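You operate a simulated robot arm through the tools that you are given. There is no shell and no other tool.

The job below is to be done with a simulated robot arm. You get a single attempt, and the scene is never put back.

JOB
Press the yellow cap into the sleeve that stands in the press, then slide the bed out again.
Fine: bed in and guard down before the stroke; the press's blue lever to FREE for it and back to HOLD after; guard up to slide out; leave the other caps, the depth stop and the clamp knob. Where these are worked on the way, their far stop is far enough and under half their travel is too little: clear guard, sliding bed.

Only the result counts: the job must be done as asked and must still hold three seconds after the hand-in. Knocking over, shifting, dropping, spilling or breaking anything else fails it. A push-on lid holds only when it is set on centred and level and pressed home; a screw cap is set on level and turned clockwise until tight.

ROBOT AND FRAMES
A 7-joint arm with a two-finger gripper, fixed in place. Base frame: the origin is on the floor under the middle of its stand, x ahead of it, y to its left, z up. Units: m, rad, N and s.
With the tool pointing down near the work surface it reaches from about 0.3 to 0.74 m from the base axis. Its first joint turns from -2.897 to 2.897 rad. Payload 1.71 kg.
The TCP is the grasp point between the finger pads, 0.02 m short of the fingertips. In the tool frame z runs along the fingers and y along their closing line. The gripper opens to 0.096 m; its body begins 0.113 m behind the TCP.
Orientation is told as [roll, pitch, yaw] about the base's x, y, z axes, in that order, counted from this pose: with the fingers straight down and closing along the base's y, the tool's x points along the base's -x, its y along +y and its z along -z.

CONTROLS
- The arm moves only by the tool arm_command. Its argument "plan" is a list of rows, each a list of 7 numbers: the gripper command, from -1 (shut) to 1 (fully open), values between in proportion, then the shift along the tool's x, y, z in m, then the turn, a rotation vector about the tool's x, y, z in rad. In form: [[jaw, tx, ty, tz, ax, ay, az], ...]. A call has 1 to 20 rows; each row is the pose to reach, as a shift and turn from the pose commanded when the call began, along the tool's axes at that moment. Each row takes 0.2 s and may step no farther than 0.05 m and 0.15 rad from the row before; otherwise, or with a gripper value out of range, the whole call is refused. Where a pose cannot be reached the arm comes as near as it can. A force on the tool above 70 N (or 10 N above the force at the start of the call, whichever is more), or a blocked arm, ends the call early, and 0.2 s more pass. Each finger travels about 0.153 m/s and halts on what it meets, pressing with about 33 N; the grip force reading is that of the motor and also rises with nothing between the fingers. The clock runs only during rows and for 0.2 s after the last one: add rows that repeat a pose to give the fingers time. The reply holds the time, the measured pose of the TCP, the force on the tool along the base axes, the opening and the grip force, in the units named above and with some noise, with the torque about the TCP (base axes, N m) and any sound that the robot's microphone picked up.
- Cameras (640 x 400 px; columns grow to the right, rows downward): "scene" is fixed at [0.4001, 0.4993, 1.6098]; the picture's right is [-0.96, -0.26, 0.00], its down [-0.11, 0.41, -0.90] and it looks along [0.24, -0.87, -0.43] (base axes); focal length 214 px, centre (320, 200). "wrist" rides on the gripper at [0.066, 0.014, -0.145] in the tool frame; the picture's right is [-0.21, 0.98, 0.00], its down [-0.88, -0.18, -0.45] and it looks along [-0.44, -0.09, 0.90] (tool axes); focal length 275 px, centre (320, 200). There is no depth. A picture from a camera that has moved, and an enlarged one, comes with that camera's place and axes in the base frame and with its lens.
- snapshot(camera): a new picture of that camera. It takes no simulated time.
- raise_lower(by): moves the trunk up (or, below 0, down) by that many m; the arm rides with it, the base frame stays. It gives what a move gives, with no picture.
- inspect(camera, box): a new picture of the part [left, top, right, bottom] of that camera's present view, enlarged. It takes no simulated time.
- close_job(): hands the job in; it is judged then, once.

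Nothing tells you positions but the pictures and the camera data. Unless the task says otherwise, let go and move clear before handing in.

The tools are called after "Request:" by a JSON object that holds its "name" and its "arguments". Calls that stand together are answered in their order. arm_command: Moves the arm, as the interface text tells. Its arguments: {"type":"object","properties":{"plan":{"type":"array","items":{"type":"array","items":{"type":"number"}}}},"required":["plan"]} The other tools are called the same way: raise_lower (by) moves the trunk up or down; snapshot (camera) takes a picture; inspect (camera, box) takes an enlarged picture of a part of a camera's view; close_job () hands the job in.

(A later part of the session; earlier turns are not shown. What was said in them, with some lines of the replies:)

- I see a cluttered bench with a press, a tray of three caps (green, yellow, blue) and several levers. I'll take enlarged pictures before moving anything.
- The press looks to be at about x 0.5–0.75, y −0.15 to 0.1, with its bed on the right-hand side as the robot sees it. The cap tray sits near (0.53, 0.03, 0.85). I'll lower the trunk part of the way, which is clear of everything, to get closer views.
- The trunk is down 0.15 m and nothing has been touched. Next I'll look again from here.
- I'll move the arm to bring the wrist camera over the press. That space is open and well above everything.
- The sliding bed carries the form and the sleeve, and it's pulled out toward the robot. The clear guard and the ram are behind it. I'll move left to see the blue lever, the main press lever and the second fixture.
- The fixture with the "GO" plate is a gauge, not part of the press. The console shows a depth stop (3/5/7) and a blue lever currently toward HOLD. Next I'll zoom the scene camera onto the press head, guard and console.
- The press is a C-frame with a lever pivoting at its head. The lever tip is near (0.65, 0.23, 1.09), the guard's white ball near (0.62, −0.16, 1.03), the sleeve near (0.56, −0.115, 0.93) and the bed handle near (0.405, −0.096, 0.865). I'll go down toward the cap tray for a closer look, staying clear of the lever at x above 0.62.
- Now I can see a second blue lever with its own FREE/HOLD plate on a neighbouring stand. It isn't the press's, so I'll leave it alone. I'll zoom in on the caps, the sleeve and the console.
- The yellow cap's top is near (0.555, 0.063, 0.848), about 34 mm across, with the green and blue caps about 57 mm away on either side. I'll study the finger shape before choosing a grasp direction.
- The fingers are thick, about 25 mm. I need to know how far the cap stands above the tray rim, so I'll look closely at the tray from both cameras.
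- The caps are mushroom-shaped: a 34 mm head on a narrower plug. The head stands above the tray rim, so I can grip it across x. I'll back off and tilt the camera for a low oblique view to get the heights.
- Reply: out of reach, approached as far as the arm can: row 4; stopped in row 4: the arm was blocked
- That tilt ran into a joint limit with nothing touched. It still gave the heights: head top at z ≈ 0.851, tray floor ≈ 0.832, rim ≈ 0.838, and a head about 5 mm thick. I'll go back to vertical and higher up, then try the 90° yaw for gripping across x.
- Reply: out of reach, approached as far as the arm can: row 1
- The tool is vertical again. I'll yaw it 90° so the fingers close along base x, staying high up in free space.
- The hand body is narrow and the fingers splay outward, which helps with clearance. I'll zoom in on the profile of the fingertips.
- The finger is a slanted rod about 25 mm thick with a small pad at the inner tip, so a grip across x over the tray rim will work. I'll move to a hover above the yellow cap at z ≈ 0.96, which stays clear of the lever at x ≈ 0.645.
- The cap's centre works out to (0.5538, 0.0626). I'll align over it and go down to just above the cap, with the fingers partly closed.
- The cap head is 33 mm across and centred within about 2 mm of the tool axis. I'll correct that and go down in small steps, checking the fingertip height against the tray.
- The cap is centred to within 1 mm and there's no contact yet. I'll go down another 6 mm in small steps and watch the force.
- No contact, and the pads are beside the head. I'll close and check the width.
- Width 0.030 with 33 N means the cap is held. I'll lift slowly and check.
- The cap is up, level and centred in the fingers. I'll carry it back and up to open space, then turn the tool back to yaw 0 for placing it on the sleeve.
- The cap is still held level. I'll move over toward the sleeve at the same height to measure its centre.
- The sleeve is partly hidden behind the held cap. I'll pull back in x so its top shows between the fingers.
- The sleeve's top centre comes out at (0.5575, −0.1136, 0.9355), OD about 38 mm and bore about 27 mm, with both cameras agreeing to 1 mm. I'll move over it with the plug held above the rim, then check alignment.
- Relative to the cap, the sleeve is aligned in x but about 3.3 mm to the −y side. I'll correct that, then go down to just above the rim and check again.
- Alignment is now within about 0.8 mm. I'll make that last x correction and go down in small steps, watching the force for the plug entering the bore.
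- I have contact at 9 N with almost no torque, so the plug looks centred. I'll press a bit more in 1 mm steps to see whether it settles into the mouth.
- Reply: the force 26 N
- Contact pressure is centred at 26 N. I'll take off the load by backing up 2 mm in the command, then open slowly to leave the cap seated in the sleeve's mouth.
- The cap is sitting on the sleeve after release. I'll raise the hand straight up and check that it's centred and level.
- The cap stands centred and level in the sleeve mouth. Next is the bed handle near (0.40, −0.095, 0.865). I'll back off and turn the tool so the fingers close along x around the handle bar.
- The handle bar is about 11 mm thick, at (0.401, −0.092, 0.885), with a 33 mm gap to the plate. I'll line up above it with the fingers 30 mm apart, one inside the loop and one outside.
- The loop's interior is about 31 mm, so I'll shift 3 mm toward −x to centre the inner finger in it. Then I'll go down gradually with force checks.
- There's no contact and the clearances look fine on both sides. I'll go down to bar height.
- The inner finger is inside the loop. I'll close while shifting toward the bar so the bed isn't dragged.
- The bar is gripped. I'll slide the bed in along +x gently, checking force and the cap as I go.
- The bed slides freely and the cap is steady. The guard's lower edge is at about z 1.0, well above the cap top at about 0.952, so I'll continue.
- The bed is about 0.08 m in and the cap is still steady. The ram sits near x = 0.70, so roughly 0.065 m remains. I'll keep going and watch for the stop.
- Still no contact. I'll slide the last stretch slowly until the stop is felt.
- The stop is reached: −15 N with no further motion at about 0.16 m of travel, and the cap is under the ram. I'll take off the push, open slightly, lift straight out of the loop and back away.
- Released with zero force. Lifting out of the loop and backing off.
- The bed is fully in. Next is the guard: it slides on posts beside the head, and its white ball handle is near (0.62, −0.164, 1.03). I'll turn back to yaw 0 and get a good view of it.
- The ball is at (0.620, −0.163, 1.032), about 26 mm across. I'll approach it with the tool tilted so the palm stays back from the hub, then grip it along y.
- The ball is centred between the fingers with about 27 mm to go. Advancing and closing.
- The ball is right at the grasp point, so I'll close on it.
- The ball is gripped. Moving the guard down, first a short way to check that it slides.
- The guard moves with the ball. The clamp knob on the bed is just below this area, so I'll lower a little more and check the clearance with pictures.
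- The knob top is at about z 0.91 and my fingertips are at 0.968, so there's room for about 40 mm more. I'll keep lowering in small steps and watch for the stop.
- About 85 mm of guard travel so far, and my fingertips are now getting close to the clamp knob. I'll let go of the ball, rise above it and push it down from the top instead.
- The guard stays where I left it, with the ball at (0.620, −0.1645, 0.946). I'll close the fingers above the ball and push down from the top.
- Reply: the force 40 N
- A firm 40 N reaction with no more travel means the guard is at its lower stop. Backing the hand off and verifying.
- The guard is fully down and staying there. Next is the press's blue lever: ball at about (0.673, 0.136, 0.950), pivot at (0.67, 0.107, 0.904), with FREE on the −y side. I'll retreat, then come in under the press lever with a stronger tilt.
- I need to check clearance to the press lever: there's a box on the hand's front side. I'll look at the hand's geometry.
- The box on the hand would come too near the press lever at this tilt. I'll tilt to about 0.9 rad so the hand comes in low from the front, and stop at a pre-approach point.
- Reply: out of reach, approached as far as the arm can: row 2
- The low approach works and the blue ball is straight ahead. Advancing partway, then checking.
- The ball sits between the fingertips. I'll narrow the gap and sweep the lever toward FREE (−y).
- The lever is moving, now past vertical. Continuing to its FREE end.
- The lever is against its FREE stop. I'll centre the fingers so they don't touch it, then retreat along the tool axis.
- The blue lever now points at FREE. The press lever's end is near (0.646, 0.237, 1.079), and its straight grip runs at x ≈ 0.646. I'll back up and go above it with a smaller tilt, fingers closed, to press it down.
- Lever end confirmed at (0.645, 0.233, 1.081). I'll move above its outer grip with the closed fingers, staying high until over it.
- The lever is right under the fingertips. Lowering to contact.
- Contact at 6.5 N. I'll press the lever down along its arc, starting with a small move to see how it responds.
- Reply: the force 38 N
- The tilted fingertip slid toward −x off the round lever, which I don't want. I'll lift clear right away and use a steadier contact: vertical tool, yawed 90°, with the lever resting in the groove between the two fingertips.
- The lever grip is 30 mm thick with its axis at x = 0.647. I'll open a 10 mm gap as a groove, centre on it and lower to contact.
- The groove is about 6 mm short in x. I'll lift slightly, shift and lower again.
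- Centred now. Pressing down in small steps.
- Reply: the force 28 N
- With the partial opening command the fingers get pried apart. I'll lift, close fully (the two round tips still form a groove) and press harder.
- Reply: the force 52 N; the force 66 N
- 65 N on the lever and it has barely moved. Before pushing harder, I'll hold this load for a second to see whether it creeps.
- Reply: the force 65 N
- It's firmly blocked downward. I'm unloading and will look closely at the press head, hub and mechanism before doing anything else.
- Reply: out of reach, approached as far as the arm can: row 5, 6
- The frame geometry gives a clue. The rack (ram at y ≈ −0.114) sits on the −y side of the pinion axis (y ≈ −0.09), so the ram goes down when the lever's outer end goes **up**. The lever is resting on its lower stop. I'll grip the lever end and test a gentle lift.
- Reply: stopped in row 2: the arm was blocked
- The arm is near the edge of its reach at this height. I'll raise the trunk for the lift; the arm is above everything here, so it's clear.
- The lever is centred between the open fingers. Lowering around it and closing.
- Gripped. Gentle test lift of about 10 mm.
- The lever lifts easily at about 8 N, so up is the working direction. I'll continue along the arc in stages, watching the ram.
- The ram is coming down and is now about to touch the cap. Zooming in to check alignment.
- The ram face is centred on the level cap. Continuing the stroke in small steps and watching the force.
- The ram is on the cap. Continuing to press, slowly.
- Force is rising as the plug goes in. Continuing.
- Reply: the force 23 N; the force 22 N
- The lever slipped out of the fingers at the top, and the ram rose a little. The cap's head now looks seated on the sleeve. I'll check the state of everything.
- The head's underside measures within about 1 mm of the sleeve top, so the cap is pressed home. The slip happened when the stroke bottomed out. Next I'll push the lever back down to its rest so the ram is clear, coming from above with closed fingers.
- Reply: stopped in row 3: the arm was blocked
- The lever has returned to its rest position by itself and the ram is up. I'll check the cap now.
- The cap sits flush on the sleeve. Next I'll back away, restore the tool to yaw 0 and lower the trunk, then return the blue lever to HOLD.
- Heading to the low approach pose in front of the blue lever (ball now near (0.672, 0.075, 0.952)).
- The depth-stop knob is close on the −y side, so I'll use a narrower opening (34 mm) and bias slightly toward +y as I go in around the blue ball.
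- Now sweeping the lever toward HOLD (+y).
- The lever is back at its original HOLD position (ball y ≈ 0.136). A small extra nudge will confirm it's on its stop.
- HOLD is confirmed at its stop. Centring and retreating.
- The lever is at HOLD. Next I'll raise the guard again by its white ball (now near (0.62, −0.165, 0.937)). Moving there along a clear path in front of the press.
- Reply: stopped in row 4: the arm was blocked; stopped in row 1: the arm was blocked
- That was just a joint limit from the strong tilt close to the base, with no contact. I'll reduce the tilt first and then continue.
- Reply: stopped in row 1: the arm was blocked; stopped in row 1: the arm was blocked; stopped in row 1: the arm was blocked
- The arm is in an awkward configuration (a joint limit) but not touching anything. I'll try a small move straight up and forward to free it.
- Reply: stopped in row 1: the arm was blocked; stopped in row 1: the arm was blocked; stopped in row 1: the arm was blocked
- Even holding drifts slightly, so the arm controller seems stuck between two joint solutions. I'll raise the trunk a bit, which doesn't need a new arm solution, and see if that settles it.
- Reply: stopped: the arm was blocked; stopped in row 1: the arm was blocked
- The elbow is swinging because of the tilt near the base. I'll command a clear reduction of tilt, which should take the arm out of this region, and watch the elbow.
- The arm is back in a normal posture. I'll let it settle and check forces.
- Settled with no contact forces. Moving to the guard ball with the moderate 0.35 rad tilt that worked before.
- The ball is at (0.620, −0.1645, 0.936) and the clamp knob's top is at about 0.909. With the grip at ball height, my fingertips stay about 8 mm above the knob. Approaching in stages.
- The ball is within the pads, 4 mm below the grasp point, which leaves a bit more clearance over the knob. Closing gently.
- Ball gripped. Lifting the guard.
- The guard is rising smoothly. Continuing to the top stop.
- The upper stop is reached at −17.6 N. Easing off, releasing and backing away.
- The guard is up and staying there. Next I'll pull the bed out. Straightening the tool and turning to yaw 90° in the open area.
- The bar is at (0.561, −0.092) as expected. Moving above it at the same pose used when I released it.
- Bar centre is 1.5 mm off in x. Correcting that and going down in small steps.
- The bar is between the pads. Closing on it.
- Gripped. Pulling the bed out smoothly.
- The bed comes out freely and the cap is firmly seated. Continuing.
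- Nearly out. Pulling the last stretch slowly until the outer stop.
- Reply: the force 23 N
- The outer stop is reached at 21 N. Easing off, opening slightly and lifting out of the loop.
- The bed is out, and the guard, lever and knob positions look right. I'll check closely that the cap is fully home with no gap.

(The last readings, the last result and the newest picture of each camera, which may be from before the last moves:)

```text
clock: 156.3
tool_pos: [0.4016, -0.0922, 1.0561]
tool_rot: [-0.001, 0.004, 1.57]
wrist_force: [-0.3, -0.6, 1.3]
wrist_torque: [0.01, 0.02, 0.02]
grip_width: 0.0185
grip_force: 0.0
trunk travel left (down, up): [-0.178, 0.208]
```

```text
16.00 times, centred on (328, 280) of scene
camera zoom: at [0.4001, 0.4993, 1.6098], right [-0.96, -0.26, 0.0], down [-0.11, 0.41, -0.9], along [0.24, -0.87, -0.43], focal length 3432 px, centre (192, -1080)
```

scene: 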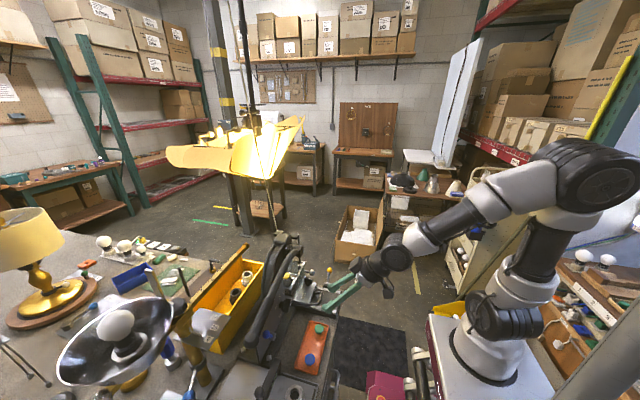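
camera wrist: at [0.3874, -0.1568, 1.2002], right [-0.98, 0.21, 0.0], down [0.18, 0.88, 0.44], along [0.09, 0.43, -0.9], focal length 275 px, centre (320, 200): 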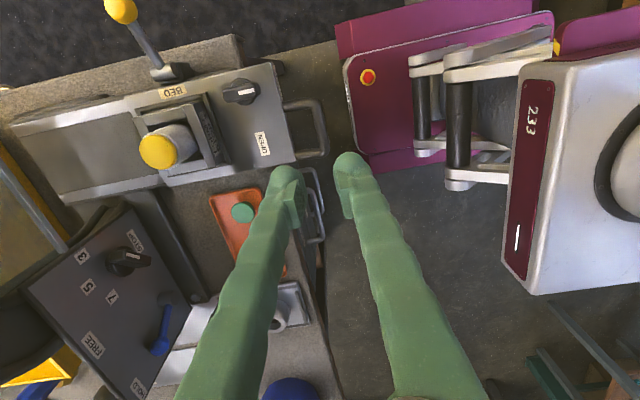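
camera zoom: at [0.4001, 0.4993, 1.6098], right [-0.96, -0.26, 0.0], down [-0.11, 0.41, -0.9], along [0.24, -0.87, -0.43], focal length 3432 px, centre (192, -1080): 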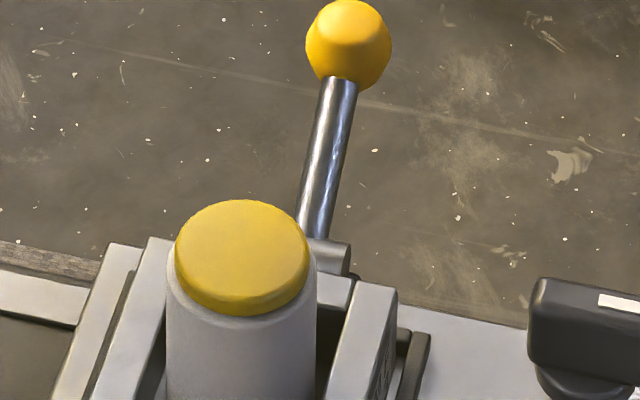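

The head is flush and level on the sleeve with no gap. As a last check, I'll compare the depth stop, console, blue lever and guard with how they looked at the start.

Request:
{"name": "inspect", "arguments": {"camera": "scene", "box": [300, 255, 360, 325]}}

Request:
{"name": "inspect", "arguments": {"camera": "scene", "box": [180, 220, 380, 400]}}

Request:
{"name": "inspect", "arguments": {"camera": "wrist", "box": [20, 180, 240, 400]}}

```text
5.71 times, centred on (330, 290) of scene
camera zoom: at [0.4001, 0.4993, 1.6098], right [-0.96, -0.26, 0.0], down [-0.11, 0.41, -0.9], along [0.24, -0.87, -0.43], focal length 1226 px, centre (263, -314)
```

zoom: 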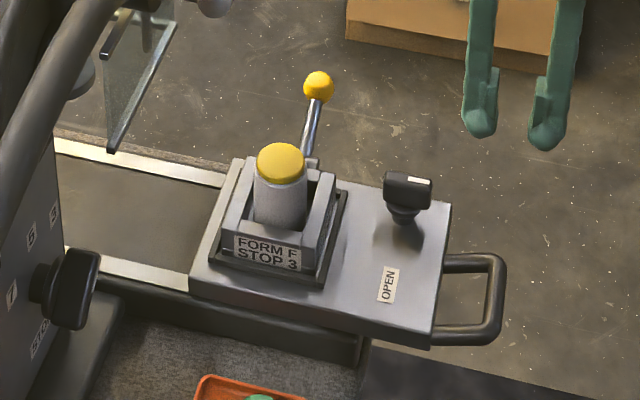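

```text
2.22 times, centred on (280, 310) of scene
camera zoom: at [0.4001, 0.4993, 1.6098], right [-0.96, -0.26, 0.0], down [-0.11, 0.41, -0.9], along [0.24, -0.87, -0.43], focal length 477 px, centre (409, -44)
```

zoom: 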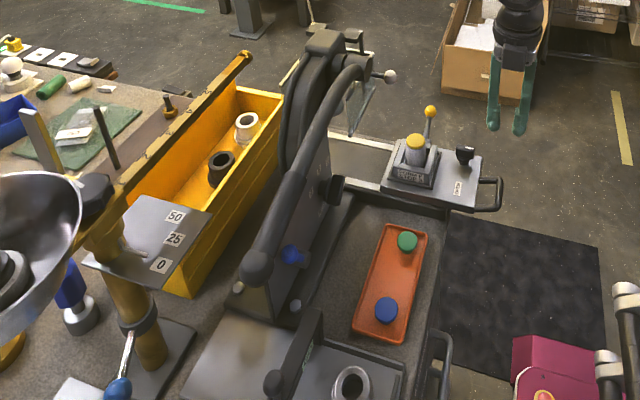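

```text
1.82 times, centred on (130, 290) of wrist
camera zoom: at [0.3874, -0.1568, 1.2002], right [-0.98, 0.21, 0.0], down [0.18, 0.88, 0.44], along [0.09, 0.43, -0.9], focal length 500 px, centre (666, 36)
```

zoom: 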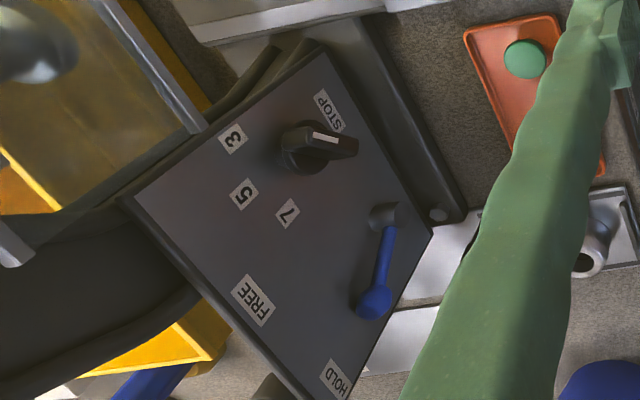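

Everything matches the start except what the job asked to change:

- **Cap:** the yellow cap is pressed home, flush and level on the sleeve.
- **Bed and guard:** the bed is out at its stop and the guard is up.
- **Levers:** the blue lever is at HOLD and the press lever is at rest.
- **Left alone:** the other caps, the depth stop and the clamp knob.
- **Hand:** open and clear of everything.

Handing in.

Request:
{"name": "close_job", "arguments": {}}

```text
The job is handed in.
```

The yellow cap is pressed home on the sleeve and the bed is back out. I've handed the job in but haven't seen the result.

- **Cap:** it sits flush and level, with no gap visible to the sleeve in either camera.
- **Order:** the bed was in, the guard down and the blue lever at FREE before the stroke. After it, the lever went back to HOLD, the guard went up, and the bed came out. The guard, the bed and the blue lever were each taken to their end stops.
- **Left alone:** the green and blue caps, the depth stop and the clamp knob look the same as in the first pictures.

Two things did not go smoothly:

- **Press lever:** I first pushed it down, and it stayed blocked at about 65 N. It works upward; I gripped it and lifted. It slipped out of the fingers at the end of the stroke, once the cap was seated, and then returned to rest on its own.
- **Arm:** after I set the blue lever back to HOLD, the arm jammed at what looked like a joint limit. Its elbow swung before I freed it. I felt no contact at the tool while it was jammed and nothing looked disturbed afterwards.
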